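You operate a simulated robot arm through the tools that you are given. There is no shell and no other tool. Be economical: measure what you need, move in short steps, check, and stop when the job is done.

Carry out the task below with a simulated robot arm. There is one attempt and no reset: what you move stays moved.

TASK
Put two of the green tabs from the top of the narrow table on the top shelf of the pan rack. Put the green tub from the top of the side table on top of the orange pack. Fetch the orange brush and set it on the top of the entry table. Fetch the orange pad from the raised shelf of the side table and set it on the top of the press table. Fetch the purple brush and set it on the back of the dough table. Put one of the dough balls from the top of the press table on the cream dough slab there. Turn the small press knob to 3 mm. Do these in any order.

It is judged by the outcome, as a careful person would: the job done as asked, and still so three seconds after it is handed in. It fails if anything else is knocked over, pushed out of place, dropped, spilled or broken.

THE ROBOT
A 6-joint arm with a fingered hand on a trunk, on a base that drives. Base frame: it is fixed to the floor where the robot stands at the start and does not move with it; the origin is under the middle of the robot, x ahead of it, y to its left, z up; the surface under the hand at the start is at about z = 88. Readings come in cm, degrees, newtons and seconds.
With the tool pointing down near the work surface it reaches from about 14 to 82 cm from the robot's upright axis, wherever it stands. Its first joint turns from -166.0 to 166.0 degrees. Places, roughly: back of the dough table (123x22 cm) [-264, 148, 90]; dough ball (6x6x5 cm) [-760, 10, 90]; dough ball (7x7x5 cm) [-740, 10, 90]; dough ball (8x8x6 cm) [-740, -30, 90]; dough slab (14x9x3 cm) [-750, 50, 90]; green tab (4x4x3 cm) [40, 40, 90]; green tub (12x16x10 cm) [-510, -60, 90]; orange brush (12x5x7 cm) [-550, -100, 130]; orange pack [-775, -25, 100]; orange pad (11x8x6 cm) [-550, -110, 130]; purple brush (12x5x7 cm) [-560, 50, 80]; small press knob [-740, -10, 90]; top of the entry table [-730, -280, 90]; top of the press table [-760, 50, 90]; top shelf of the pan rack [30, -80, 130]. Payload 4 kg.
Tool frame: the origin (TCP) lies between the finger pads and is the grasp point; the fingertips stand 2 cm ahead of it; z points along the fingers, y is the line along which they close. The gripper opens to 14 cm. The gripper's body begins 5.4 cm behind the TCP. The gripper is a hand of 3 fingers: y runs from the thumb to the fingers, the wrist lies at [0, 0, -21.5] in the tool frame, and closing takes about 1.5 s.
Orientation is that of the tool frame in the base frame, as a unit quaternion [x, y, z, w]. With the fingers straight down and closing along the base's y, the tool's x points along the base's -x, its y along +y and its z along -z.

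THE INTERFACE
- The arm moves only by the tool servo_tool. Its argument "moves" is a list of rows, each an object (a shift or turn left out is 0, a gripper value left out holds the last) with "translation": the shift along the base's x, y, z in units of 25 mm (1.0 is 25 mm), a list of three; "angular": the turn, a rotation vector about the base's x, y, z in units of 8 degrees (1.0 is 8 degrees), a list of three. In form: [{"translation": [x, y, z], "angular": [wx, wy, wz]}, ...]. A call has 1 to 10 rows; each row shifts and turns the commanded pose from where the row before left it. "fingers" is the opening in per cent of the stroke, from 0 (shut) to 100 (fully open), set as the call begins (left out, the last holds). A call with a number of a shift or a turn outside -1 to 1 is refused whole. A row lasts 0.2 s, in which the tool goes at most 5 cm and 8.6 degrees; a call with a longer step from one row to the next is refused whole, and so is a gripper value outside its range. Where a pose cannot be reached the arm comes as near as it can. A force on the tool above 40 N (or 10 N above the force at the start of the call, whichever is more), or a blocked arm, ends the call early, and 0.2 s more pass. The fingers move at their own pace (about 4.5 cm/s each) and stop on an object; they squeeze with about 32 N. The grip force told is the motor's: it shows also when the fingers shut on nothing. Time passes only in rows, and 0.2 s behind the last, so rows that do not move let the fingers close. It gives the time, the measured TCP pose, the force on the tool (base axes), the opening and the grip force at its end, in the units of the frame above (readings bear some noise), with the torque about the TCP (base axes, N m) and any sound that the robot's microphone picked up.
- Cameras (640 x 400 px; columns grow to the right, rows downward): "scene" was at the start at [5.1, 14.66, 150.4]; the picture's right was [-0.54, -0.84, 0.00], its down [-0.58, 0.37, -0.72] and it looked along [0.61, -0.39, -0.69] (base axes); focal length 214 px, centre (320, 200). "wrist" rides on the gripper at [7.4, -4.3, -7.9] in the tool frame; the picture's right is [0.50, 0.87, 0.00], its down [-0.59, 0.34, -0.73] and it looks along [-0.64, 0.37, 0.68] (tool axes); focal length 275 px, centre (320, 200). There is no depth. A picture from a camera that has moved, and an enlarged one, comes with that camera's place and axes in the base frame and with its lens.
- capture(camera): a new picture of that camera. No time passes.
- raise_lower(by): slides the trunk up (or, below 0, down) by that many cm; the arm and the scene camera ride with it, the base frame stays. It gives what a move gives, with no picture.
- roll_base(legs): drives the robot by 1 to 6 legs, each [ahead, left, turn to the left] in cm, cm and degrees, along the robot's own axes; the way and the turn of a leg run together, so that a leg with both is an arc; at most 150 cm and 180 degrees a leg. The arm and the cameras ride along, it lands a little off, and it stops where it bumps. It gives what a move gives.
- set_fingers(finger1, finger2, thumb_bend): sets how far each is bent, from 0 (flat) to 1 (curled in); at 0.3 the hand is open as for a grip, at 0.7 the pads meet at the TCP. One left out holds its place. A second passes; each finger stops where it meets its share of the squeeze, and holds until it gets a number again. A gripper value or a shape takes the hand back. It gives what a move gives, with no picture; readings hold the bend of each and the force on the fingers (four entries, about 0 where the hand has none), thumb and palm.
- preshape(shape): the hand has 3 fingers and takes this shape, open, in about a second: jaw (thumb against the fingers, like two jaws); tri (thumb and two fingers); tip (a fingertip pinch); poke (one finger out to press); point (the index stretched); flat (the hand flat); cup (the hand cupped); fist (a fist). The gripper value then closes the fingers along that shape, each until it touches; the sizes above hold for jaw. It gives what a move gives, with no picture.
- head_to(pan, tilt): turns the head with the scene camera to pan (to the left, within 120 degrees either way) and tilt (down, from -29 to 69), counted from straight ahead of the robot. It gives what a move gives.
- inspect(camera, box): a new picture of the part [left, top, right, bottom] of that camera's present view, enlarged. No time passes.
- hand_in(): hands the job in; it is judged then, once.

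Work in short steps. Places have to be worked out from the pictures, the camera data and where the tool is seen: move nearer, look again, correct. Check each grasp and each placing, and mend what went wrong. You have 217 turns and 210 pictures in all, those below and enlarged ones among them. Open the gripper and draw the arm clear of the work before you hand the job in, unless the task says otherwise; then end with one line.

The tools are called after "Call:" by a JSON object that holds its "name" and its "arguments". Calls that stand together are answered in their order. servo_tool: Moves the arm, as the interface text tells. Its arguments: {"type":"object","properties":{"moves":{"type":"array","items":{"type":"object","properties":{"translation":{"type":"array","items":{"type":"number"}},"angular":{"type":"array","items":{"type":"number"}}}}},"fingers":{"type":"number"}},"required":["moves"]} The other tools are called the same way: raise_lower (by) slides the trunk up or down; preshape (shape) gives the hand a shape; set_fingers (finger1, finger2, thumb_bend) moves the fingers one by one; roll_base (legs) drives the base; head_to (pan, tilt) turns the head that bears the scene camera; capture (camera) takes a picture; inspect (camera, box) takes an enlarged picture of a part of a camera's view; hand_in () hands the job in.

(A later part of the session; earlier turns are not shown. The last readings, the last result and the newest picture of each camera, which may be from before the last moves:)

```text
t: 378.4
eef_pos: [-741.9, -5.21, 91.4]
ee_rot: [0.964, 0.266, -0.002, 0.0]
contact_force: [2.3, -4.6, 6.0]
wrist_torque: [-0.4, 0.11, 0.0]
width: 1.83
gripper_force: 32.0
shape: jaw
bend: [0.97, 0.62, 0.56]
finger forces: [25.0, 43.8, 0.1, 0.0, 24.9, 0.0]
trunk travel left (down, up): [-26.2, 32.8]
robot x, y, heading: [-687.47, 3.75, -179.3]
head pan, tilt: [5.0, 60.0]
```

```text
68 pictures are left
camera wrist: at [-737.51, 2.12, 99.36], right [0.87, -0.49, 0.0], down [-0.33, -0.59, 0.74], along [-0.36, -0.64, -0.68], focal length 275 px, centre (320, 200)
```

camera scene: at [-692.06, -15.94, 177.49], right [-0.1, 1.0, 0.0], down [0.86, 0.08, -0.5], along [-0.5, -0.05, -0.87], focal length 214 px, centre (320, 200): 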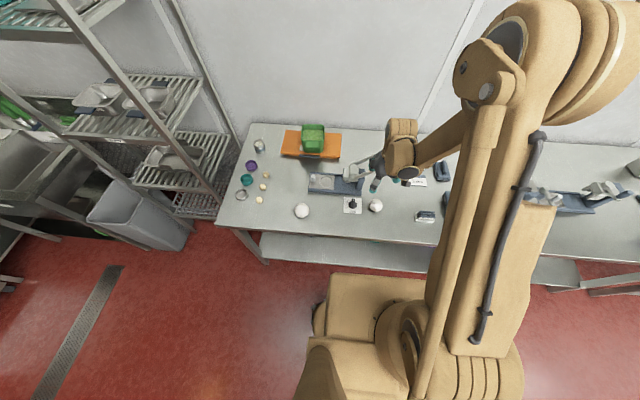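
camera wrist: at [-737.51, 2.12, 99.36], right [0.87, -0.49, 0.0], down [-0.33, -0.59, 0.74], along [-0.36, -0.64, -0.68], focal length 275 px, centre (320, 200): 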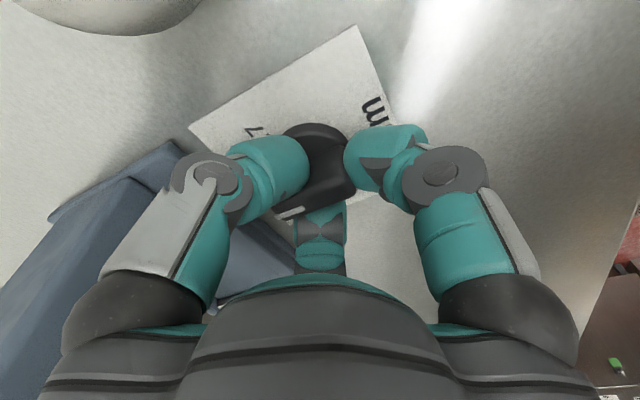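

Gripped. Rotate the tool +52° about z.

Call:
{"name": "servo_tool", "arguments": {"moves": [{"angular": [0, 0, 0.8]}, {"angular": [0, 0, 0.8]}, {"angular": [0, 0, 0.8]}, {"angular": [0, 0, 0.8]}, {"angular": [0, 0, 0.8]}, {"angular": [0, 0, 0.8]}, {"angular": [0, 0, 0.8]}, {"angular": [0, 0, 0.8]}, {}]}}

Call:
{"name": "inspect", "arguments": {"camera": "wrist", "box": [180, 20, 460, 280]}}

Call:
{"name": "inspect", "arguments": {"camera": "scene", "box": [330, 180, 370, 210]}}

```text
t: 380.4
eef_pos: [-741.96, -4.96, 91.45]
ee_rot: [0.755, 0.656, -0.003, 0.001]
contact_force: [-11.4, 6.2, 27.5]
wrist_torque: [-0.42, -0.07, -0.04]
width: 1.86
gripper_force: 32.4
shape: jaw
bend: [0.97, 0.8, 0.56]
finger forces: [26.3, 55.2, 0.0, 0.0, 37.0, 0.1]
trunk travel left (down, up): [-26.2, 32.8]
robot x, y, heading: [-688.06, 3.44, -179.6]
head pan, tilt: [5.0, 60.0]
```

```text
1.54 times, centred on (320, 150) of wrist
camera zoom: at [-744.98, 2.88, 99.32], right [0.93, 0.38, 0.0], down [0.26, -0.63, 0.74], along [0.27, -0.68, -0.68], focal length 424 px, centre (320, 277)
```

zoom: 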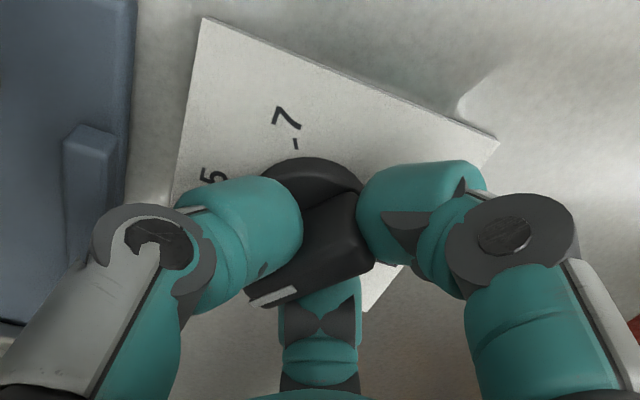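

```text
13.33 times, centred on (350, 195) of scene
camera zoom: at [-691.98, -15.81, 164.53], right [-0.1, 1.0, 0.0], down [0.86, 0.08, -0.5], along [-0.5, -0.05, -0.87], focal length 2860 px, centre (-80, 267)
```

zoom: 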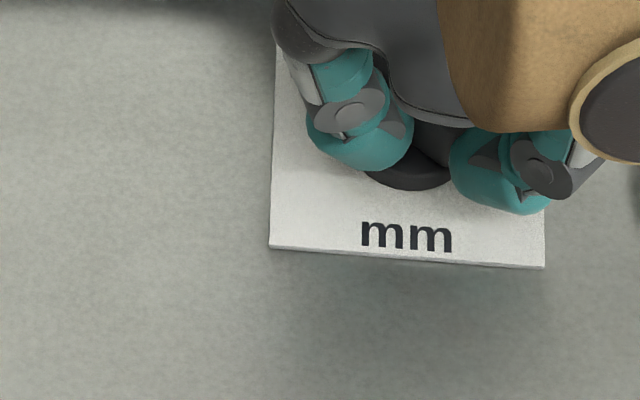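

The pointer has moved to about the "3" direction. Release, lift, and check.

Call:
{"name": "servo_tool", "arguments": {"moves": [{}, {}, {}], "fingers": 40}}

Call:
{"name": "servo_tool", "arguments": {"moves": [{"translation": [0, 0, 0.6]}, {"translation": [0, 0, 1]}, {"translation": [0, 0, 1]}, {"translation": [0, 0, 1]}, {"translation": [0, 0.5, 1]}, {"translation": [0, 1, 1]}, {"translation": [0, 1, 0]}]}}

Call:
{"name": "inspect", "arguments": {"camera": "scene", "box": [330, 180, 370, 210]}}

Call:
{"name": "capture", "arguments": {"camera": "wrist"}}

```text
t: 381.2
eef_pos: [-741.89, -5.15, 91.32]
ee_rot: [0.754, 0.657, -0.001, 0.001]
contact_force: [0.1, 0.6, -0.2]
wrist_torque: [0.03, 0.0, -0.01]
width: 5.57
gripper_force: 0.0
shape: jaw
bend: [0.38, 0.38, 0.37]
finger forces: [0.0, 0.0, 0.0, 0.0, 0.1, 0.1]
trunk travel left (down, up): [-26.2, 32.8]
robot x, y, heading: [-687.57, 3.61, -179.4]
head pan, tilt: [5.0, 60.0]
```

```text
t: 382.8
eef_pos: [-741.87, 0.98, 105.57]
ee_rot: [0.754, 0.657, -0.001, 0.001]
contact_force: [2.1, -0.3, 0.9]
wrist_torque: [0.0, 0.1, 0.04]
width: 5.53
gripper_force: 0.2
shape: jaw
bend: [0.38, 0.38, 0.38]
finger forces: [0.0, 0.0, 0.0, 0.0, 1.8, 0.0]
trunk travel left (down, up): [-26.2, 32.8]
robot x, y, heading: [-687.39, 3.6, -179.6]
head pan, tilt: [5.0, 60.0]
```

```text
13.33 times, centred on (350, 195) of scene
camera zoom: at [-692.03, -15.93, 164.49], right [-0.1, 1.0, 0.0], down [0.86, 0.08, -0.5], along [-0.5, -0.05, -0.87], focal length 2860 px, centre (-80, 267)
```

zoom: 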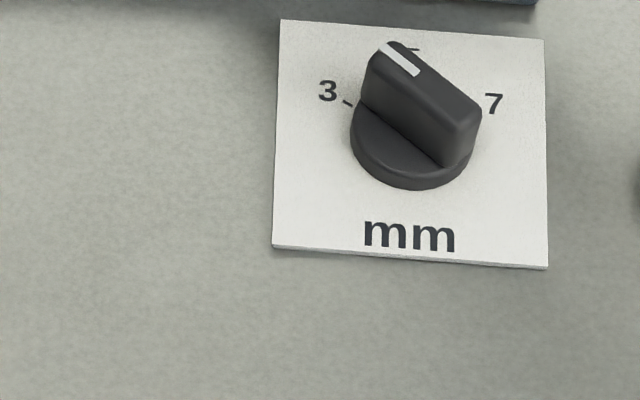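

```text
64 pictures are left
camera wrist: at [-745.04, 8.83, 113.34], right [0.93, 0.37, 0.0], down [0.25, -0.63, 0.74], along [0.27, -0.68, -0.68], focal length 275 px, centre (320, 200)
```

wrist: 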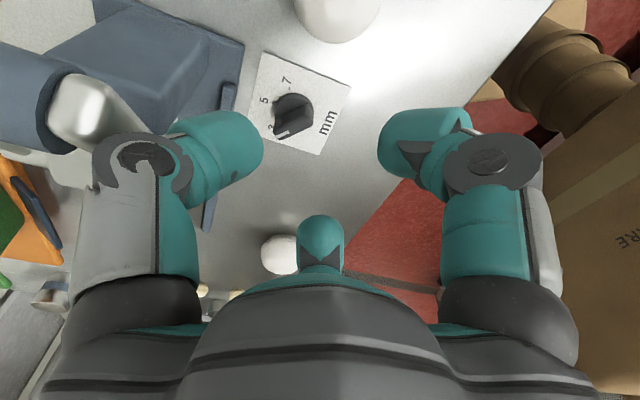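

Zoom the wrist view on the knob to compare pointer and the 3 tick.

Call:
{"name": "inspect", "arguments": {"camera": "wrist", "box": [245, 50, 355, 160]}}

```text
3.64 times, centred on (300, 105) of wrist
camera zoom: at [-745.04, 8.83, 113.34], right [0.93, 0.37, 0.0], down [0.25, -0.63, 0.74], along [0.27, -0.68, -0.68], focal length 1001 px, centre (393, 546)
```

zoom: 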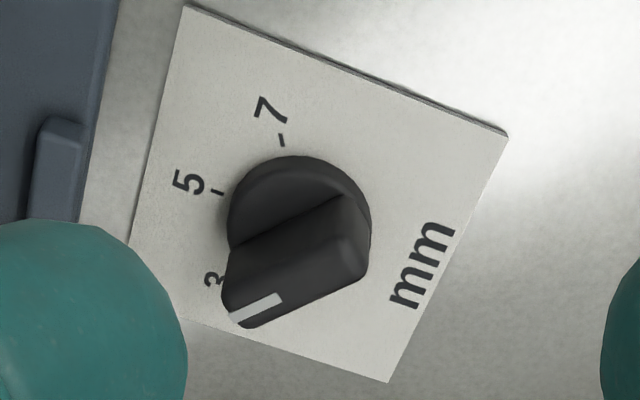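

Measured: pointer ≈49°, tick ≈54°. Go back down in the same grip pose and add about +5°.

Call:
{"name": "servo_tool", "arguments": {"moves": [{"translation": [0, -1, 0]}, {"translation": [0, -1, 0]}, {"translation": [0, -0.45, -0.5]}, {"translation": [0, 0, -1]}, {"translation": [0, 0, -1]}, {"translation": [0, 0, -1]}, {"translation": [0, 0, -1]}, {"translation": [0, 0, -0.7]}, {"translation": [0, 0, -0.5]}, {}]}}

Call:
{"name": "servo_tool", "arguments": {"moves": [{}, {}, {}, {}, {}], "fingers": 0}}

Call:
{"name": "servo_tool", "arguments": {"moves": [{"angular": [0, 0, 0.35]}, {"angular": [0, 0, 0.35]}, {}]}}

Call:
{"name": "servo_tool", "arguments": {"moves": [{}, {}, {}], "fingers": 40}}

Call:
{"name": "servo_tool", "arguments": {"moves": [{"translation": [0, 0, 0.6]}, {"translation": [0, 0, 1]}, {"translation": [0, 0, 1]}, {"translation": [0, 0, 1]}, {"translation": [0.8, 0, 1]}, {"translation": [1, 0.5, 1]}, {"translation": [1, 0.5, 0]}]}}

Call:
{"name": "inspect", "arguments": {"camera": "scene", "box": [330, 180, 370, 210]}}

Call:
{"name": "capture", "arguments": {"camera": "wrist"}}

```text
t: 385.0
eef_pos: [-742.09, -5.18, 91.18]
ee_rot: [0.755, 0.656, -0.001, 0.001]
contact_force: [0.4, 0.7, 0.7]
wrist_torque: [0.01, 0.02, 0.04]
width: 5.57
gripper_force: 0.0
shape: jaw
bend: [0.38, 0.38, 0.37]
finger forces: [0.1, 0.0, 0.0, 0.0, 0.0, 0.1]
trunk travel left (down, up): [-26.2, 32.8]
robot x, y, heading: [-687.67, 3.86, -179.4]
head pan, tilt: [5.0, 60.0]
```

```text
t: 386.2
eef_pos: [-741.9, -5.23, 91.34]
ee_rot: [0.754, 0.656, -0.003, 0.001]
contact_force: [-4.8, -7.1, 29.2]
wrist_torque: [-0.95, 0.34, 0.02]
width: 1.98
gripper_force: 31.9
shape: jaw
bend: [0.49, 0.64, 0.54]
finger forces: [25.4, 47.9, 0.0, 0.0, 30.3, 0.1]
trunk travel left (down, up): [-26.2, 32.8]
robot x, y, heading: [-687.35, 3.78, -179.5]
head pan, tilt: [5.0, 60.0]
```

```text
t: 386.6
eef_pos: [-741.89, -5.17, 91.31]
ee_rot: [0.743, 0.669, -0.003, 0.0]
contact_force: [-0.5, -3.6, 24.4]
wrist_torque: [-0.82, 0.18, -0.02]
width: 1.97
gripper_force: 32.0
shape: jaw
bend: [0.49, 0.64, 0.54]
finger forces: [25.7, 47.0, 0.0, 0.0, 28.9, 0.0]
trunk travel left (down, up): [-26.2, 32.8]
robot x, y, heading: [-687.9, 3.71, -179.3]
head pan, tilt: [5.0, 60.0]
stopped in row 1: the force on the tool passed its limit at 44 N (the readings are from after the stop); the commanded pose is now the measured one
```

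```text
t: 387.4
eef_pos: [-742.05, -5.17, 91.15]
ee_rot: [0.743, 0.669, -0.003, 0.001]
contact_force: [-0.4, 0.8, 0.2]
wrist_torque: [0.0, 0.01, 0.03]
width: 5.57
gripper_force: 0.0
shape: jaw
bend: [0.38, 0.38, 0.37]
finger forces: [0.1, 0.0, 0.1, 0.0, 0.1, 0.1]
trunk travel left (down, up): [-26.2, 32.8]
robot x, y, heading: [-687.77, 3.58, -179.6]
head pan, tilt: [5.0, 60.0]
```

```text
t: 389.0
eef_pos: [-734.84, -2.88, 105.29]
ee_rot: [0.743, 0.669, -0.003, 0.001]
contact_force: [0.0, 0.3, -0.2]
wrist_torque: [0.01, 0.06, -0.02]
width: 5.57
gripper_force: 0.0
shape: jaw
bend: [0.38, 0.38, 0.37]
finger forces: [0.0, 0.0, 0.0, 0.1, 0.0, 0.1]
trunk travel left (down, up): [-26.2, 32.8]
robot x, y, heading: [-687.47, 3.52, -179.6]
head pan, tilt: [5.0, 60.0]
```

```text
13.33 times, centred on (350, 195) of scene
camera zoom: at [-692.01, -15.95, 164.49], right [-0.1, 1.0, 0.0], down [0.86, 0.08, -0.5], along [-0.5, -0.05, -0.87], focal length 2860 px, centre (-80, 267)
```

zoom: 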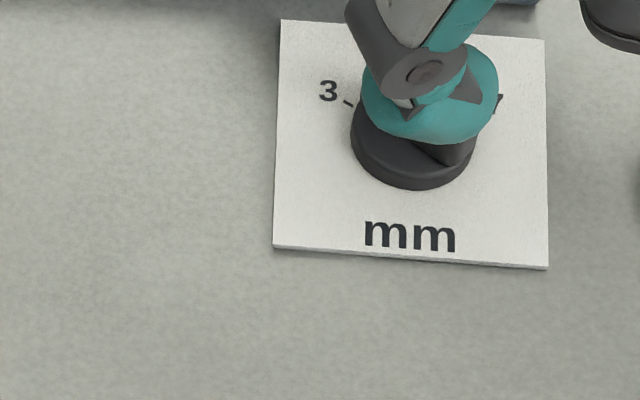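

```text
61 pictures are left
camera wrist: at [-738.33, 4.91, 113.18], right [0.91, 0.41, 0.0], down [0.28, -0.62, 0.74], along [0.3, -0.67, -0.68], focal length 275 px, centre (320, 200)
```

wrist: 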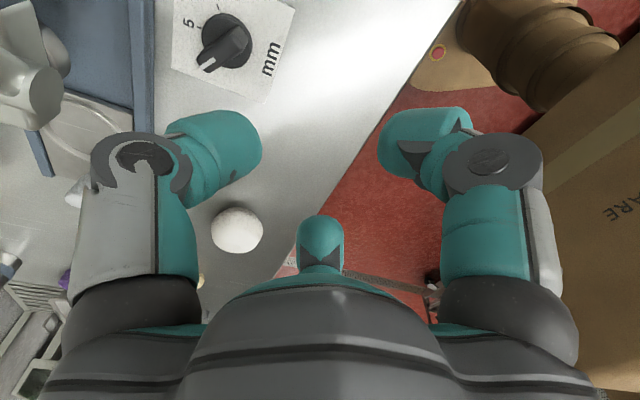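

Call:
{"name": "inspect", "arguments": {"camera": "wrist", "box": [165, 0, 305, 110]}}

```text
3.64 times, centred on (235, 55) of wrist
camera zoom: at [-738.33, 4.91, 113.18], right [0.91, 0.41, 0.0], down [0.28, -0.62, 0.74], along [0.3, -0.67, -0.68], focal length 1001 px, centre (629, 727)
```

zoom: 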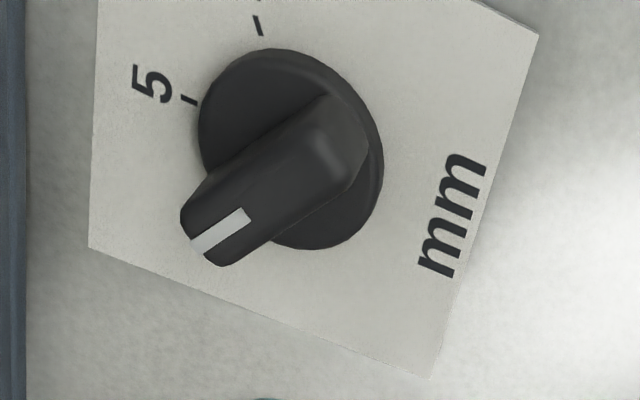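

Knob pointer ≈55° with the 3 tick ≈57° hidden right beneath it: set to 3 mm. Now to the side table's raised shelf from its west side: neutralize wrist, raise, drive.

Call:
{"name": "servo_tool", "arguments": {"moves": [{"translation": [0.3, 0, 0.5], "angular": [0, 0, -0.95]}, {"translation": [0.3, 0, 0.5], "angular": [0, 0, -0.95]}, {"angular": [0, 0, -0.95]}, {"angular": [0, 0, -0.95]}, {"angular": [0, 0, -0.95]}, {"angular": [0, 0, -0.95]}, {"angular": [0, 0, -0.95]}, {"angular": [0, 0, -0.95]}, {"angular": [0, 0, -0.95]}, {"angular": [0, 0, -0.95]}], "fingers": 100}}

Call:
{"name": "raise_lower", "arguments": {"by": 30}}

Call:
{"name": "roll_base", "arguments": {"legs": [[-8, 0, 0], [0, 110, 0], [0, 0, 179]]}}

Call:
{"name": "head_to", "arguments": {"pan": 0, "tilt": 35}}

Call:
{"name": "capture", "arguments": {"camera": "scene"}}

```text
t: 391.2
eef_pos: [-733.64, -2.57, 107.68]
ee_rot: [0.998, 0.068, -0.003, -0.001]
contact_force: [-0.3, -0.4, 0.7]
wrist_torque: [0.02, -0.03, -0.01]
width: 14.01
gripper_force: 0.1
shape: jaw
bend: [0.3, 0.3, 0.3]
finger forces: [0.0, 0.1, 0.1, 0.0, 0.1, 0.0]
trunk travel left (down, up): [-26.2, 32.8]
robot x, y, heading: [-687.7, 3.15, -179.4]
head pan, tilt: [5.0, 60.0]
```

```text
t: 394.2
eef_pos: [-733.59, -2.72, 137.66]
ee_rot: [0.998, 0.07, -0.003, -0.001]
contact_force: [0.2, 0.4, -0.8]
wrist_torque: [0.01, -0.04, 0.02]
width: 14.01
gripper_force: 0.1
shape: jaw
bend: [0.3, 0.3, 0.3]
finger forces: [0.0, 0.1, 0.1, 0.0, 0.0, 0.0]
trunk travel left (down, up): [-56.2, 2.8]
robot x, y, heading: [-687.61, 3.9, -179.5]
head pan, tilt: [5.0, 60.0]
```

```text
t: 407.4
eef_pos: [-633.33, -101.02, 137.72]
ee_rot: [-0.014, 1.0, -0.001, 0.002]
contact_force: [0.4, -0.2, 0.7]
wrist_torque: [-0.03, -0.03, 0.0]
width: 13.98
gripper_force: 0.0
shape: jaw
bend: [0.3, 0.3, 0.3]
finger forces: [0.1, 0.0, 0.0, 0.1, 0.0, 0.0]
trunk travel left (down, up): [-56.2, 2.8]
robot x, y, heading: [-679.38, -102.16, -5.8]
head pan, tilt: [5.0, 60.0]
```

```text
t: 408.3
eef_pos: [-633.19, -101.04, 137.68]
ee_rot: [-0.014, 1.0, 0.0, 0.002]
contact_force: [-0.3, 0.2, 0.1]
wrist_torque: [-0.02, 0.0, 0.0]
width: 14.0
gripper_force: 0.0
shape: jaw
bend: [0.3, 0.3, 0.3]
finger forces: [0.0, 0.0, 0.0, 0.0, 0.0, 0.0]
trunk travel left (down, up): [-56.2, 2.8]
robot x, y, heading: [-679.56, -102.26, -6.0]
head pan, tilt: [0.0, 35.0]
```

```text
59 pictures are left
camera scene: at [-670.77, -83.81, 197.91], right [-0.1, -0.99, 0.0], down [-0.57, 0.06, -0.82], along [0.81, -0.08, -0.57], focal length 214 px, centre (320, 200)
```

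scene: 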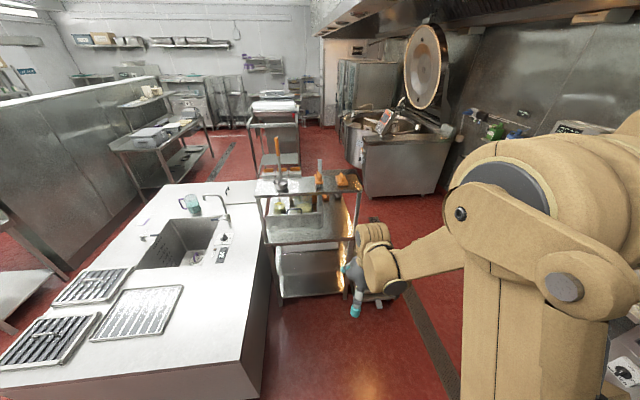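

Shelf ahead with the two orange items. Straighten, roll forward 52, and zoom.

Call:
{"name": "roll_base", "arguments": {"legs": [[0, 0, 6], [52, 0, 0]]}}

Call:
{"name": "head_to", "arguments": {"pan": -10, "tilt": 45}}

Call:
{"name": "capture", "arguments": {"camera": "scene"}}

Call:
{"name": "inspect", "arguments": {"camera": "scene", "box": [240, 110, 420, 230]}}

```text
t: 411.9
eef_pos: [-580.19, -96.22, 137.67]
ee_rot: [-0.064, 0.998, -0.001, 0.002]
contact_force: [0.5, 0.1, 0.2]
wrist_torque: [0.03, 0.06, 0.0]
width: 14.0
gripper_force: 0.2
shape: jaw
bend: [0.3, 0.3, 0.3]
finger forces: [0.0, 0.0, 0.0, 0.0, 0.1, 0.0]
trunk travel left (down, up): [-56.2, 2.8]
robot x, y, heading: [-626.46, -102.25, 0.0]
head pan, tilt: [0.0, 35.0]
```

```text
t: 412.6
eef_pos: [-580.18, -96.26, 137.7]
ee_rot: [-0.065, 0.998, 0.0, 0.003]
contact_force: [-0.7, 0.6, 0.4]
wrist_torque: [-0.02, 0.0, 0.02]
width: 13.99
gripper_force: 0.1
shape: jaw
bend: [0.3, 0.3, 0.3]
finger forces: [0.0, 0.0, 0.0, 0.1, 0.1, 0.0]
trunk travel left (down, up): [-56.2, 2.8]
robot x, y, heading: [-626.51, -101.85, -0.2]
head pan, tilt: [-10.0, 45.0]
```

```text
58 pictures are left
camera scene: at [-620.01, -84.37, 196.44], right [-0.17, -0.98, 0.0], down [-0.7, 0.12, -0.71], along [0.7, -0.12, -0.71], focal length 214 px, centre (320, 200)
```

scene: 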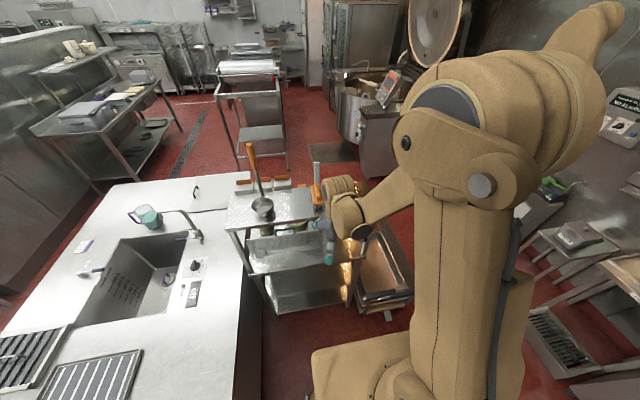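

```text
3.33 times, centred on (330, 170) of scene
camera zoom: at [-620.01, -84.37, 196.44], right [-0.17, -0.98, 0.0], down [-0.7, 0.12, -0.71], along [0.7, -0.12, -0.71], focal length 715 px, centre (287, 300)
```

zoom: 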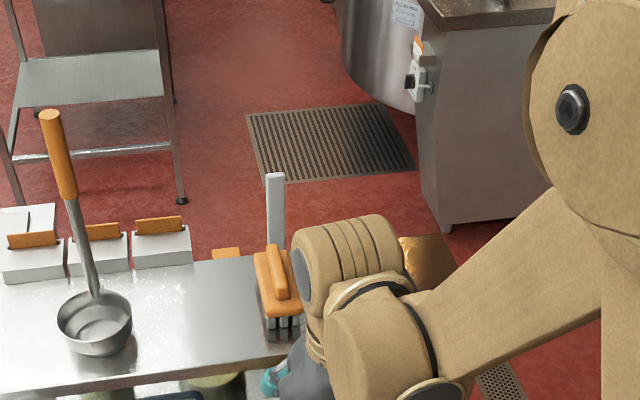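

Orange brush at about (-556.7,-93.8) along x. Lift and move over it, hand at 65%.

Call:
{"name": "servo_tool", "arguments": {"moves": [{"translation": [0, 0, 1]}, {"translation": [0, 0, 1]}, {"translation": [0, 0, 1]}, {"translation": [1, 0.15, 0], "angular": [0, 0, -0.4]}, {"translation": [1, 0.15, 0], "angular": [0, 0, -0.4]}, {"translation": [1, 0.15, 0]}, {"translation": [1, 0.15, 0]}, {"translation": [1, 0.15, 0]}, {"translation": [1, 0.1, 0]}, {"translation": [0.5, 0, 0]}], "fingers": 65}}

Call:
{"name": "capture", "arguments": {"camera": "wrist"}}

Call:
{"name": "inspect", "arguments": {"camera": "scene", "box": [240, 110, 420, 230]}}

```text
t: 414.8
eef_pos: [-563.72, -93.69, 145.24]
ee_rot: [-0.008, 1.0, 0.0, 0.002]
contact_force: [0.0, -0.4, 0.3]
wrist_torque: [-0.01, 0.0, -0.02]
width: 9.18
gripper_force: 0.0
shape: jaw
bend: [0.28, 0.28, 0.27]
finger forces: [0.0, 0.0, 0.0, 0.0, 0.0, 0.0]
trunk travel left (down, up): [-56.2, 2.8]
robot x, y, heading: [-626.46, -102.2, 0.1]
head pan, tilt: [-10.0, 45.0]
```

```text
56 pictures are left
camera wrist: at [-571.08, -98.32, 153.0], right [-0.51, 0.86, 0.0], down [0.58, 0.35, 0.74], along [0.63, 0.38, -0.68], focal length 275 px, centre (320, 200)
```

wrist: 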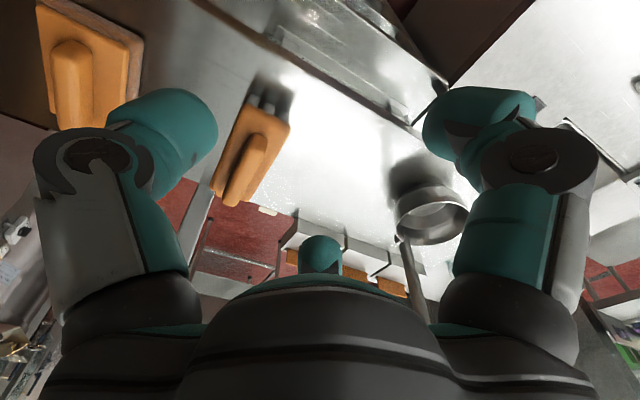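

```text
3.33 times, centred on (330, 170) of scene
camera zoom: at [-620.01, -84.38, 196.43], right [-0.17, -0.98, 0.0], down [-0.7, 0.12, -0.71], along [0.7, -0.12, -0.71], focal length 715 px, centre (287, 300)
```

zoom: 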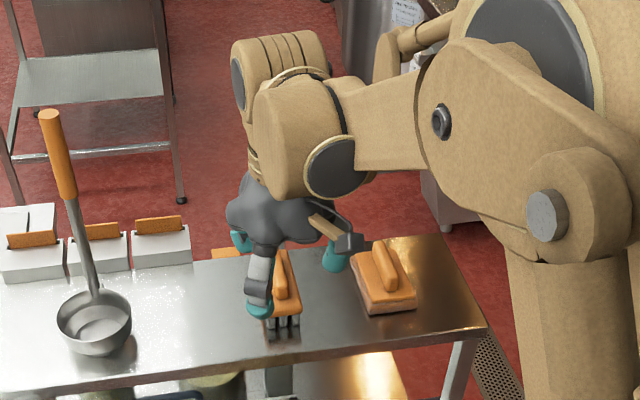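

Brush centre (-555.1,-95.8); pad close by at y≈-107. Rotate yaw +60° so a single digit is on +y and two on −y (smaller reach toward the pad), narrow opening.

Call:
{"name": "servo_tool", "arguments": {"moves": [{"translation": [0.5, -0.12, 0], "angular": [0, 0, 0.94]}, {"translation": [0.5, -0.12, 0], "angular": [0, 0, 0.94]}, {"translation": [0.5, -0.12, 0], "angular": [0, 0, 0.94]}, {"translation": [0.5, -0.12, 0], "angular": [0, 0, 0.94]}, {"translation": [0.5, -0.12, 0], "angular": [0, 0, 0.94]}, {"translation": [0.5, -0.12, 0], "angular": [0, 0, 0.94]}, {"translation": [0.45, -0.12, 0], "angular": [0, 0, 0.94]}, {"angular": [0, 0, 0.94]}], "fingers": 52}}

Call:
{"name": "capture", "arguments": {"camera": "wrist"}}

```text
t: 416.6
eef_pos: [-555.2, -96.11, 145.2]
ee_rot: [-0.51, 0.86, 0.001, 0.003]
contact_force: [-0.5, -1.6, 0.1]
wrist_torque: [0.0, -0.01, -0.01]
width: 7.33
gripper_force: 0.1
shape: jaw
bend: [0.33, 0.33, 0.32]
finger forces: [0.1, 0.0, 0.1, 0.0, 0.1, 0.1]
trunk travel left (down, up): [-56.2, 2.8]
robot x, y, heading: [-626.28, -102.27, -0.1]
head pan, tilt: [-10.0, 45.0]
```

```text
54 pictures are left
camera wrist: at [-555.15, -104.84, 153.05], right [-1.0, -0.02, 0.0], down [-0.02, 0.68, 0.74], along [-0.01, 0.74, -0.68], focal length 275 px, centre (320, 200)
```

wrist: 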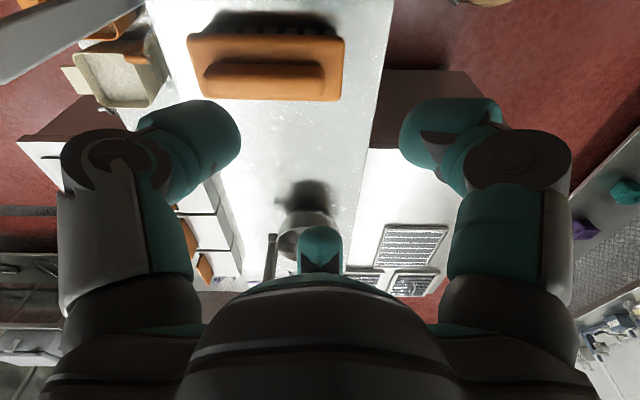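

Triangulating both views: brush centre (-550.5,-95), z≈128 (shelf ≈125). Move there and descend part-way.

Call:
{"name": "servo_tool", "arguments": {"moves": [{"translation": [0.94, 0.22, 0]}, {"translation": [0.94, 0.22, 0]}, {"translation": [0, 0, -1]}, {"translation": [0, 0, -1]}, {"translation": [0, 0, -1]}, {"translation": [0, 0, -1]}]}}

Call:
{"name": "capture", "arguments": {"camera": "wrist"}}

```text
t: 418.0
eef_pos: [-550.75, -95.21, 134.86]
ee_rot: [-0.509, 0.861, 0.0, 0.003]
contact_force: [-0.3, 0.2, -0.4]
wrist_torque: [0.02, 0.01, 0.03]
width: 7.32
gripper_force: 0.0
shape: jaw
bend: [0.33, 0.33, 0.32]
finger forces: [0.1, 0.0, 0.0, 0.1, 0.0, 0.0]
trunk travel left (down, up): [-56.2, 2.8]
robot x, y, heading: [-626.39, -102.32, -0.1]
head pan, tilt: [-10.0, 45.0]
```

```text
53 pictures are left
camera wrist: at [-550.57, -103.82, 142.77], right [-1.0, -0.02, 0.0], down [-0.02, 0.68, 0.74], along [-0.01, 0.74, -0.68], focal length 275 px, centre (320, 200)
```

wrist: 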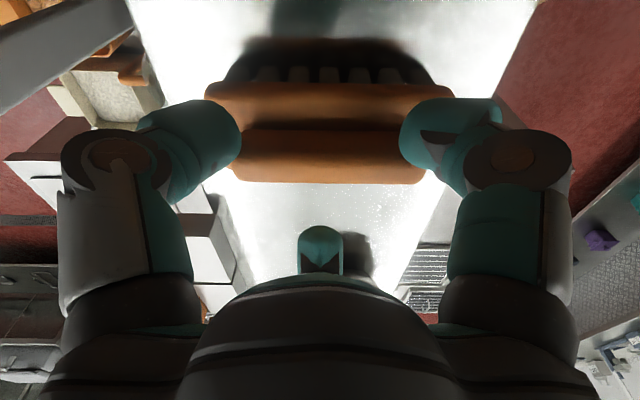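

Good alignment. Descend ~6 cm and close.

Call:
{"name": "servo_tool", "arguments": {"moves": [{"translation": [-0.2, 0, -0.8]}, {"translation": [0, 0, -0.8]}, {"translation": [0, 0, -0.5]}, {"translation": [0, 0, -0.3]}, {}]}}

Call:
{"name": "servo_tool", "arguments": {"moves": [{}, {}, {}, {}, {}, {}], "fingers": 0}}

Call:
{"name": "capture", "arguments": {"camera": "wrist"}}

```text
t: 418.5
eef_pos: [-551.43, -95.23, 133.02]
ee_rot: [-0.509, 0.861, -0.001, 0.003]
contact_force: [-1.3, 0.3, 23.8]
wrist_torque: [-0.58, -0.11, -0.19]
width: 7.45
gripper_force: 0.1
shape: jaw
bend: [0.33, 0.33, 0.31]
finger forces: [11.2, 0.1, 0.1, 0.0, 12.9, 0.1]
trunk travel left (down, up): [-56.2, 2.8]
robot x, y, heading: [-626.31, -101.87, -0.5]
head pan, tilt: [-10.0, 45.0]
stopped in row 2: the force on the tool passed its limit at 60 N (the readings are from after the stop); the commanded pose is now the measured one
```

```text
t: 419.4
eef_pos: [-551.41, -95.18, 133.19]
ee_rot: [-0.509, 0.861, 0.0, 0.005]
contact_force: [-3.5, -1.2, 27.0]
wrist_torque: [0.44, 0.14, 0.1]
width: 3.4
gripper_force: 32.0
shape: jaw
bend: [0.47, 0.62, 0.47]
finger forces: [30.9, 51.9, 0.1, 0.0, 15.3, 0.0]
trunk travel left (down, up): [-56.2, 2.8]
robot x, y, heading: [-626.32, -102.31, -0.1]
head pan, tilt: [-10.0, 45.0]
stopped in row 4: the force on the tool passed its limit at 57 N (the readings are from after the stop); the commanded pose is now the measured one
```

```text
52 pictures are left
camera wrist: at [-551.27, -103.88, 141.04], right [-1.0, -0.02, -0.01], down [-0.02, 0.67, 0.74], along [-0.01, 0.74, -0.68], focal length 275 px, centre (320, 200)
```

wrist: 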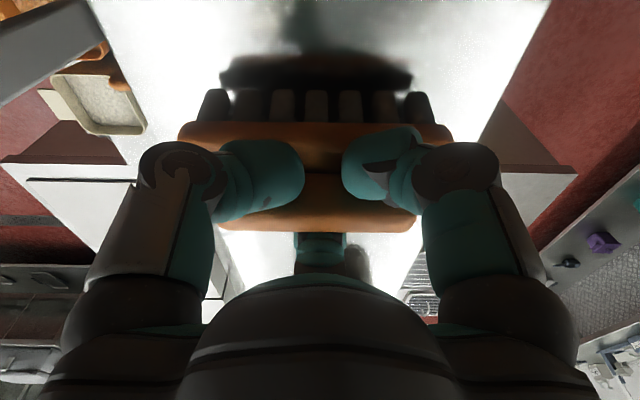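

The digits landed on the brush block and closed on its handle. Try lifting gently and check.

Call:
{"name": "servo_tool", "arguments": {"moves": [{"translation": [0, 0, 0.3]}, {"translation": [0, 0, 0.4]}, {"translation": [0, 0, 0.6]}, {"translation": [0, 0, 0.8]}, {}]}}

Call:
{"name": "capture", "arguments": {"camera": "wrist"}}

Call:
{"name": "inspect", "arguments": {"camera": "scene", "box": [260, 130, 400, 230]}}

```text
t: 420.6
eef_pos: [-551.22, -94.92, 138.12]
ee_rot: [-0.509, 0.861, 0.0, 0.003]
contact_force: [-0.5, 0.9, -1.0]
wrist_torque: [0.02, 0.05, 0.0]
width: 3.25
gripper_force: 32.2
shape: jaw
bend: [1.0, 0.62, 0.48]
finger forces: [24.1, 43.5, 0.0, 0.0, 14.3, 0.0]
trunk travel left (down, up): [-56.2, 2.8]
robot x, y, heading: [-626.53, -102.18, -0.0]
head pan, tilt: [-10.0, 45.0]
```

```text
51 pictures are left
camera wrist: at [-551.03, -103.61, 146.03], right [-1.0, -0.02, -0.01], down [-0.02, 0.68, 0.74], along [-0.01, 0.74, -0.68], focal length 275 px, centre (320, 200)
```

wrist: 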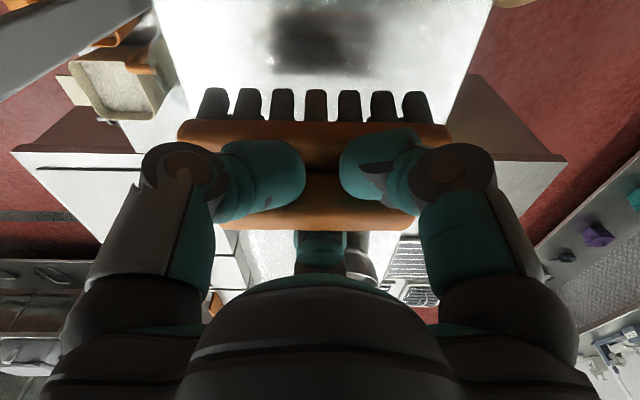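

```text
4.00 times, centred on (330, 180) of scene
camera zoom: at [-619.93, -84.38, 196.43], right [-0.17, -0.98, 0.0], down [-0.7, 0.12, -0.71], along [0.7, -0.12, -0.71], focal length 858 px, centre (280, 280)
```

zoom: 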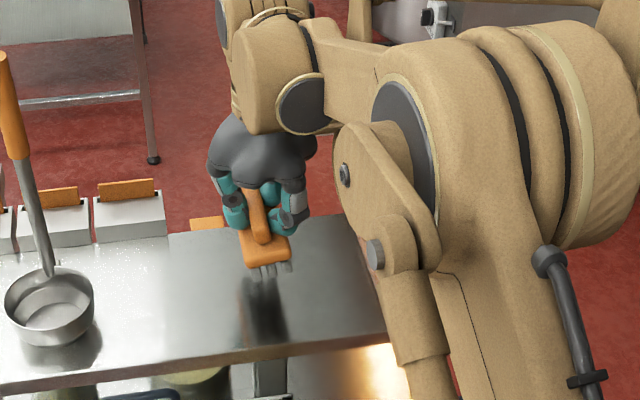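

Brush is held. Back off, turn to face south and look at the entry table.

Call:
{"name": "servo_tool", "arguments": {"moves": [{"translation": [0, 0, 1]}, {"translation": [0, 0, 0.6]}]}}

Call:
{"name": "roll_base", "arguments": {"legs": [[-45, 0, 0], [0, 0, -90], [40, 0, 0]]}}

Call:
{"name": "head_to", "arguments": {"pan": 10, "tilt": 35}}

Call:
{"name": "capture", "arguments": {"camera": "scene"}}

```text
t: 421.2
eef_pos: [-551.25, -95.01, 142.16]
ee_rot: [-0.509, 0.861, 0.0, 0.004]
contact_force: [0.0, 0.2, -0.2]
wrist_torque: [0.04, 0.02, 0.03]
width: 3.25
gripper_force: 31.9
shape: jaw
bend: [1.0, 0.62, 0.48]
finger forces: [24.5, 51.4, 0.1, 0.0, 16.3, 0.1]
trunk travel left (down, up): [-56.2, 2.8]
robot x, y, heading: [-626.31, -101.98, 0.0]
head pan, tilt: [-10.0, 45.0]
```

```text
t: 429.8
eef_pos: [-661.25, -217.58, 142.13]
ee_rot: [0.236, 0.972, -0.002, 0.002]
contact_force: [0.0, 0.1, -2.4]
wrist_torque: [-0.02, -0.02, -0.02]
width: 3.25
gripper_force: 31.7
shape: jaw
bend: [1.0, 0.62, 0.48]
finger forces: [24.0, 50.7, 0.0, 0.1, 16.3, 0.1]
trunk travel left (down, up): [-56.2, 2.8]
robot x, y, heading: [-670.57, -142.91, -88.5]
head pan, tilt: [-10.0, 45.0]
```

```text
t: 430.7
eef_pos: [-661.3, -217.45, 142.26]
ee_rot: [0.236, 0.972, -0.002, 0.003]
contact_force: [-0.2, 0.4, -0.7]
wrist_torque: [-0.04, -0.03, -0.02]
width: 3.27
gripper_force: 31.8
shape: jaw
bend: [1.0, 0.62, 0.48]
finger forces: [24.2, 50.7, 0.1, 0.0, 16.3, 0.0]
trunk travel left (down, up): [-56.2, 2.8]
robot x, y, heading: [-670.52, -142.72, -88.5]
head pan, tilt: [10.0, 35.0]
```

```text
49 pictures are left
camera scene: at [-649.45, -148.87, 197.91], right [-0.98, -0.2, 0.0], down [-0.11, 0.56, -0.82], along [0.16, -0.8, -0.57], focal length 214 px, centre (320, 200)
```

scene: 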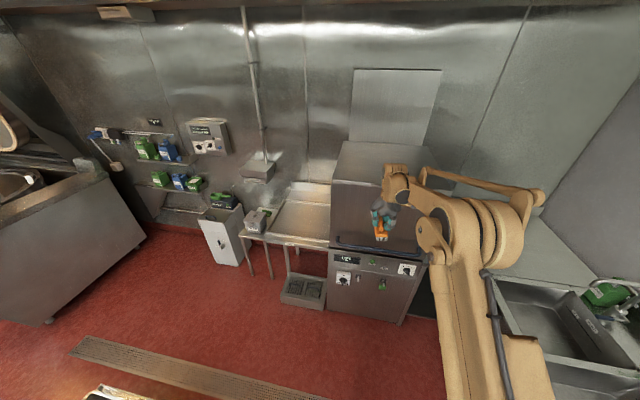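

Entry table lies right of the dishwasher (around (-728,-275)). Retract the arm and shift it right, then drive closer.

Call:
{"name": "servo_tool", "arguments": {"moves": [{"translation": [-1, 1, 0]}, {"translation": [-1, 1, 0]}, {"translation": [-1, 1, 0]}, {"translation": [-1, 1, 0]}, {"translation": [-1, 1, 0]}, {"translation": [-1, 1, 0]}, {"translation": [-1, 1, 0]}, {"translation": [-1, 1, 0]}, {"translation": [-1, 1, 0]}, {"translation": [-1, 1, 0]}]}}

Call:
{"name": "roll_base", "arguments": {"legs": [[0, 29, -1.5], [20, 0, 0]]}}

Call:
{"name": "head_to", "arguments": {"pan": -10, "tilt": 40}}

Call:
{"name": "capture", "arguments": {"camera": "scene"}}

```text
t: 432.9
eef_pos: [-686.4, -192.29, 141.99]
ee_rot: [0.236, 0.972, -0.003, 0.004]
contact_force: [-0.2, -0.2, -1.1]
wrist_torque: [-0.03, 0.06, -0.01]
width: 3.24
gripper_force: 32.4
shape: jaw
bend: [1.0, 0.62, 0.48]
finger forces: [24.2, 50.8, 0.0, 0.0, 15.7, 0.0]
trunk travel left (down, up): [-56.2, 2.8]
robot x, y, heading: [-670.34, -142.98, -88.5]
head pan, tilt: [10.0, 35.0]
```

```text
t: 436.1
eef_pos: [-657.47, -211.14, 141.87]
ee_rot: [0.252, 0.968, -0.003, 0.002]
contact_force: [0.0, 0.4, -1.1]
wrist_torque: [0.0, 0.01, 0.01]
width: 3.24
gripper_force: 31.8
shape: jaw
bend: [1.0, 0.62, 0.48]
finger forces: [24.1, 50.8, 0.0, 0.0, 15.8, 0.0]
trunk travel left (down, up): [-56.2, 2.8]
robot x, y, heading: [-639.67, -161.73, -90.6]
head pan, tilt: [10.0, 35.0]
```

```text
t: 436.9
eef_pos: [-657.35, -211.01, 142.02]
ee_rot: [0.252, 0.968, -0.002, 0.003]
contact_force: [0.6, 0.6, -0.7]
wrist_torque: [0.02, 0.0, -0.02]
width: 3.26
gripper_force: 32.1
shape: jaw
bend: [1.0, 0.62, 0.48]
finger forces: [24.2, 50.8, 0.1, 0.0, 15.7, 0.0]
trunk travel left (down, up): [-56.2, 2.8]
robot x, y, heading: [-639.75, -161.93, -90.4]
head pan, tilt: [-10.0, 40.0]
```

```text
48 pictures are left
camera scene: at [-622.25, -168.41, 197.16], right [-0.98, 0.18, 0.0], down [0.12, 0.63, -0.77], along [-0.14, -0.75, -0.64], focal length 214 px, centre (320, 200)
```

scene: 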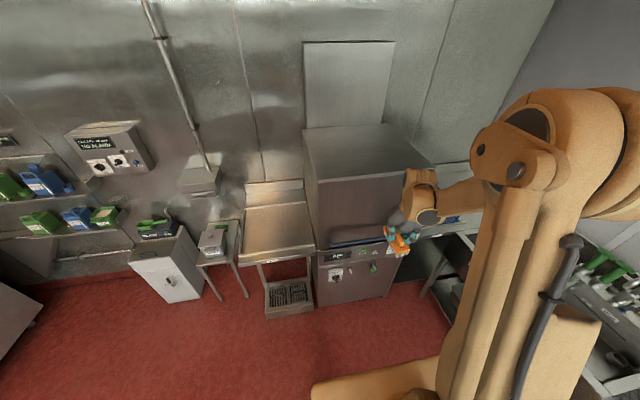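

Wrong strafe sign; go right 58 now.

Call:
{"name": "roll_base", "arguments": {"legs": [[0, -58, 0.4], [22, 0, 0]]}}

Call:
{"name": "head_to", "arguments": {"pan": 0, "tilt": 45}}

Call:
{"name": "capture", "arguments": {"camera": "scene"}}

```text
t: 441.6
eef_pos: [-715.62, -233.03, 141.96]
ee_rot: [0.252, 0.968, -0.002, 0.003]
contact_force: [-0.2, -0.2, -1.3]
wrist_torque: [0.03, -0.02, -0.03]
width: 3.23
gripper_force: 32.4
shape: jaw
bend: [1.0, 0.62, 0.48]
finger forces: [24.2, 50.8, 0.0, 0.0, 15.8, 0.0]
trunk travel left (down, up): [-56.2, 2.8]
robot x, y, heading: [-698.03, -183.74, -90.5]
head pan, tilt: [-10.0, 40.0]
```

```text
t: 442.3
eef_pos: [-715.68, -233.12, 141.96]
ee_rot: [0.253, 0.968, -0.002, 0.003]
contact_force: [1.2, -0.5, -0.6]
wrist_torque: [0.02, -0.01, 0.0]
width: 3.22
gripper_force: 31.9
shape: jaw
bend: [1.0, 0.62, 0.48]
finger forces: [24.2, 50.7, 0.0, 0.0, 15.9, 0.0]
trunk travel left (down, up): [-56.2, 2.8]
robot x, y, heading: [-697.63, -183.88, -90.6]
head pan, tilt: [0.0, 45.0]
```

```text
47 pictures are left
camera scene: at [-678.87, -190.22, 196.44], right [-1.0, 0.01, 0.0], down [0.01, 0.71, -0.71], along [-0.01, -0.71, -0.71], focal length 214 px, centre (320, 200)
```

scene: 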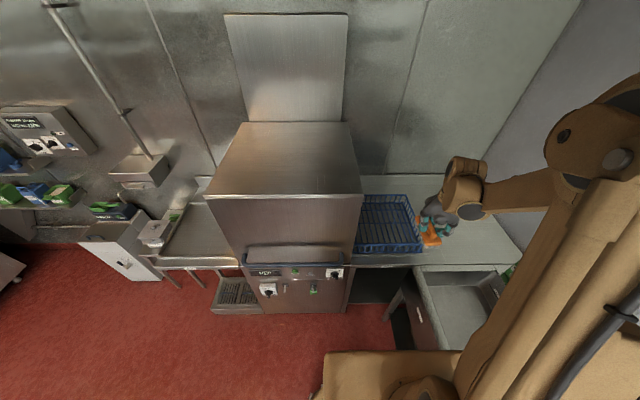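

Free area right of the blue crate, around (-758,-268). Shift the hand right first (clear of the dishwasher hood), then drive forward 36.

Call:
{"name": "servo_tool", "arguments": {"moves": [{"translation": [-1, 0.2, 0]}, {"translation": [-1, 0.2, 0]}, {"translation": [-1, 0.2, 0]}, {"translation": [-1, 0.2, 0]}, {"translation": [-1, 0.2, 0]}, {"translation": [-1, 0.2, 0]}, {"translation": [-1, 0.2, 0]}, {"translation": [-1, 0.2, 0]}, {"translation": [-1, 0.2, 0]}, {"translation": [-1, 0.2, 0]}]}}

Call:
{"name": "roll_base", "arguments": {"legs": [[35, 0, 0]]}}

Call:
{"name": "capture", "arguments": {"camera": "scene"}}

Call:
{"name": "capture", "arguments": {"camera": "wrist"}}

```text
t: 444.5
eef_pos: [-719.01, -237.33, 141.97]
ee_rot: [0.261, 0.965, -0.001, 0.0]
contact_force: [-0.5, -0.3, -0.8]
wrist_torque: [0.02, -0.02, 0.03]
width: 3.27
gripper_force: 32.1
shape: jaw
bend: [1.0, 0.62, 0.48]
finger forces: [24.1, 50.8, 0.0, 0.0, 15.8, 0.0]
out of reach, approached as far as the arm can: row 1, 2, 3, 4, 5, 6, 7, 8, 9, 10
trunk travel left (down, up): [-56.2, 2.8]
robot x, y, heading: [-697.93, -183.87, -90.6]
head pan, tilt: [0.0, 45.0]
```

```text
t: 446.8
eef_pos: [-719.51, -273.43, 142.05]
ee_rot: [0.262, 0.965, -0.002, -0.001]
contact_force: [0.3, -0.7, 0.2]
wrist_torque: [0.02, 0.0, -0.01]
width: 3.24
gripper_force: 32.3
shape: jaw
bend: [1.0, 0.62, 0.48]
finger forces: [24.1, 50.9, 0.0, 0.1, 15.7, 0.1]
trunk travel left (down, up): [-56.2, 2.8]
robot x, y, heading: [-697.86, -220.37, -90.5]
head pan, tilt: [0.0, 45.0]
```

```text
46 pictures are left
camera scene: at [-679.23, -226.41, 196.43], right [-1.0, 0.01, 0.0], down [0.01, 0.71, -0.71], along [-0.01, -0.71, -0.71], focal length 214 px, centre (320, 200)
```

scene: 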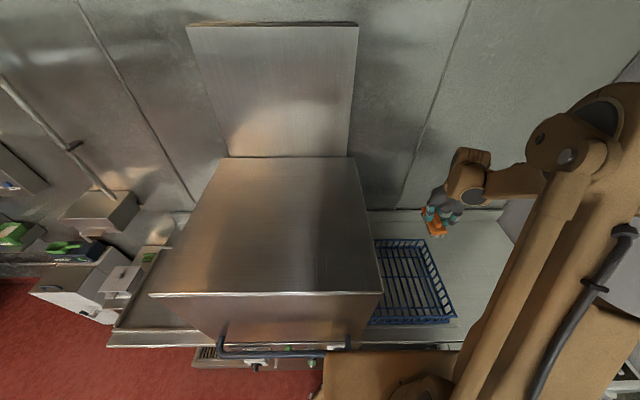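

```text
45 pictures are left
camera wrist: at [-728.04, -273.43, 149.89], right [0.01, 1.0, 0.0], down [0.68, 0.0, 0.73], along [0.73, -0.01, -0.68], focal length 275 px, centre (320, 200)
```

wrist: 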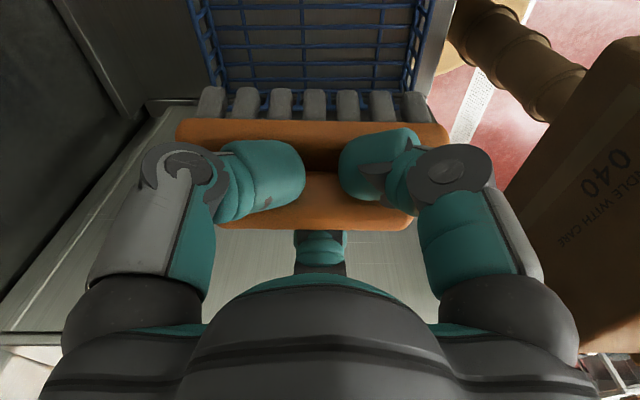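

Wrist yaw was at its limit. Rotate the tool −50° while moving toward (-758,-270).

Call:
{"name": "servo_tool", "arguments": {"moves": [{"angular": [0, 0, -0.8]}, {"angular": [0, 0, -0.8]}, {"translation": [-1, 0.1, 0], "angular": [0, 0, -0.8]}, {"translation": [-1, 0.1, 0], "angular": [0, 0, -0.8]}, {"translation": [-1, 0.1, 0], "angular": [0, 0, -0.8]}, {"translation": [-1, 0.1, 0], "angular": [0, 0, -0.8]}, {"translation": [-1, 0.1, 0], "angular": [0, 0, -0.8]}, {"translation": [-1, 0.1, 0], "angular": [0, 0, -0.8]}, {"translation": [-1, 0.1, 0]}, {"translation": [-1, 0.1, 0]}]}}

Call:
{"name": "servo_tool", "arguments": {"moves": [{"translation": [-1, 0, 0]}, {"translation": [-1, 0, 0]}, {"translation": [-1, 0, 0]}, {"translation": [-1, 0, 0]}, {"translation": [-1, 0, 0]}, {"translation": [-1, 0, 0]}, {"translation": [-1, 0, 0]}, {"translation": [-0.6, 0, 0]}]}}

Call:
{"name": "capture", "arguments": {"camera": "scene"}}

```text
t: 449.0
eef_pos: [-739.73, -271.42, 141.99]
ee_rot: [0.653, 0.757, -0.002, -0.001]
contact_force: [-0.4, -0.2, -1.3]
wrist_torque: [0.0, -0.01, 0.03]
width: 3.23
gripper_force: 31.7
shape: jaw
bend: [1.0, 0.62, 0.48]
finger forces: [24.4, 50.3, 0.1, 0.1, 15.5, 0.1]
trunk travel left (down, up): [-56.2, 2.8]
robot x, y, heading: [-698.21, -220.34, -90.6]
head pan, tilt: [0.0, 45.0]
```

```text
t: 450.8
eef_pos: [-758.87, -271.53, 141.97]
ee_rot: [0.654, 0.757, -0.001, -0.001]
contact_force: [-0.3, 0.1, -0.9]
wrist_torque: [0.01, 0.01, -0.02]
width: 3.25
gripper_force: 32.4
shape: jaw
bend: [1.0, 0.62, 0.48]
finger forces: [24.2, 50.8, 0.0, 0.0, 15.7, 0.0]
trunk travel left (down, up): [-56.2, 2.8]
robot x, y, heading: [-698.09, -219.87, -90.4]
head pan, tilt: [0.0, 45.0]
```

```text
44 pictures are left
camera scene: at [-679.32, -226.38, 196.44], right [-1.0, 0.01, 0.0], down [0.01, 0.71, -0.71], along [-0.01, -0.71, -0.71], focal length 214 px, centre (320, 200)
```

scene: 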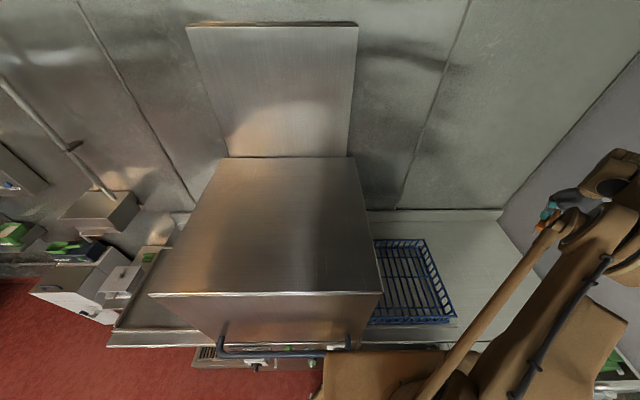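

Over the free area. Lower by trunk 40 cm, check with wrist camera.

Call:
{"name": "raise_lower", "arguments": {"by": -40}}

Call:
{"name": "capture", "arguments": {"camera": "wrist"}}

Call:
{"name": "capture", "arguments": {"camera": "scene"}}

```text
t: 454.6
eef_pos: [-758.7, -271.62, 102.02]
ee_rot: [0.654, 0.756, -0.001, -0.001]
contact_force: [-0.1, 0.2, -0.7]
wrist_torque: [-0.01, 0.0, 0.02]
width: 3.26
gripper_force: 32.2
shape: jaw
bend: [1.0, 0.62, 0.48]
finger forces: [24.2, 50.9, 0.0, 0.0, 15.8, 0.0]
trunk travel left (down, up): [-16.2, 42.8]
robot x, y, heading: [-698.31, -220.3, -90.5]
head pan, tilt: [0.0, 45.0]
```

```text
43 pictures are left
camera wrist: at [-763.92, -264.9, 109.92], right [0.78, 0.62, 0.0], down [0.42, -0.53, 0.73], along [0.45, -0.58, -0.68], focal length 275 px, centre (320, 200)
```

wrist: 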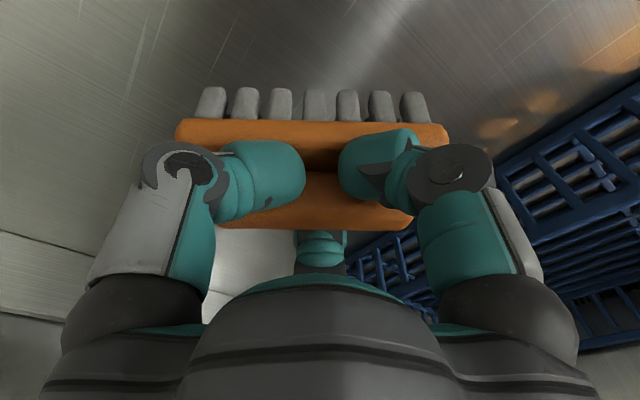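

```text
42 pictures are left
camera scene: at [-679.27, -226.36, 156.45], right [-1.0, 0.01, 0.0], down [0.01, 0.71, -0.71], along [-0.01, -0.71, -0.71], focal length 214 px, centre (320, 200)
```

scene: 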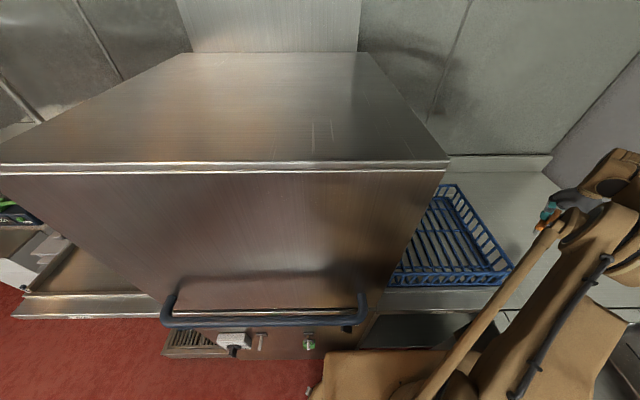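

Clear of the crate. Descend slowly to contact.

Call:
{"name": "servo_tool", "arguments": {"moves": [{"translation": [0, 0, -0.8]}, {"translation": [0, 0, -0.4]}, {"translation": [0, 0, -0.25]}, {"translation": [0, 0, -0.25]}, {"translation": [0, 0, -0.25]}, {}]}}

Call:
{"name": "servo_tool", "arguments": {"moves": [{"translation": [0, 0, -0.2]}, {"translation": [0, 0, -0.2]}, {"translation": [0, 0, -0.2]}, {"translation": [0, 0, -0.2]}, {}]}}

```text
t: 456.0
eef_pos: [-758.66, -271.45, 97.34]
ee_rot: [0.653, 0.757, -0.002, -0.002]
contact_force: [0.2, -0.1, -1.8]
wrist_torque: [0.03, 0.02, -0.03]
width: 3.27
gripper_force: 31.9
shape: jaw
bend: [1.0, 0.62, 0.48]
finger forces: [24.2, 50.8, 0.1, 0.1, 15.7, 0.0]
trunk travel left (down, up): [-16.2, 42.8]
robot x, y, heading: [-698.51, -220.31, -90.5]
head pan, tilt: [0.0, 45.0]
```

```text
t: 457.2
eef_pos: [-758.64, -271.54, 95.1]
ee_rot: [0.653, 0.757, -0.001, -0.001]
contact_force: [0.9, -0.8, -0.8]
wrist_torque: [0.02, 0.0, -0.02]
width: 3.22
gripper_force: 32.5
shape: jaw
bend: [1.0, 0.62, 0.48]
finger forces: [24.1, 50.8, 0.1, 0.1, 15.8, 0.0]
trunk travel left (down, up): [-16.2, 42.8]
robot x, y, heading: [-698.42, -220.03, -90.8]
head pan, tilt: [0.0, 45.0]
```

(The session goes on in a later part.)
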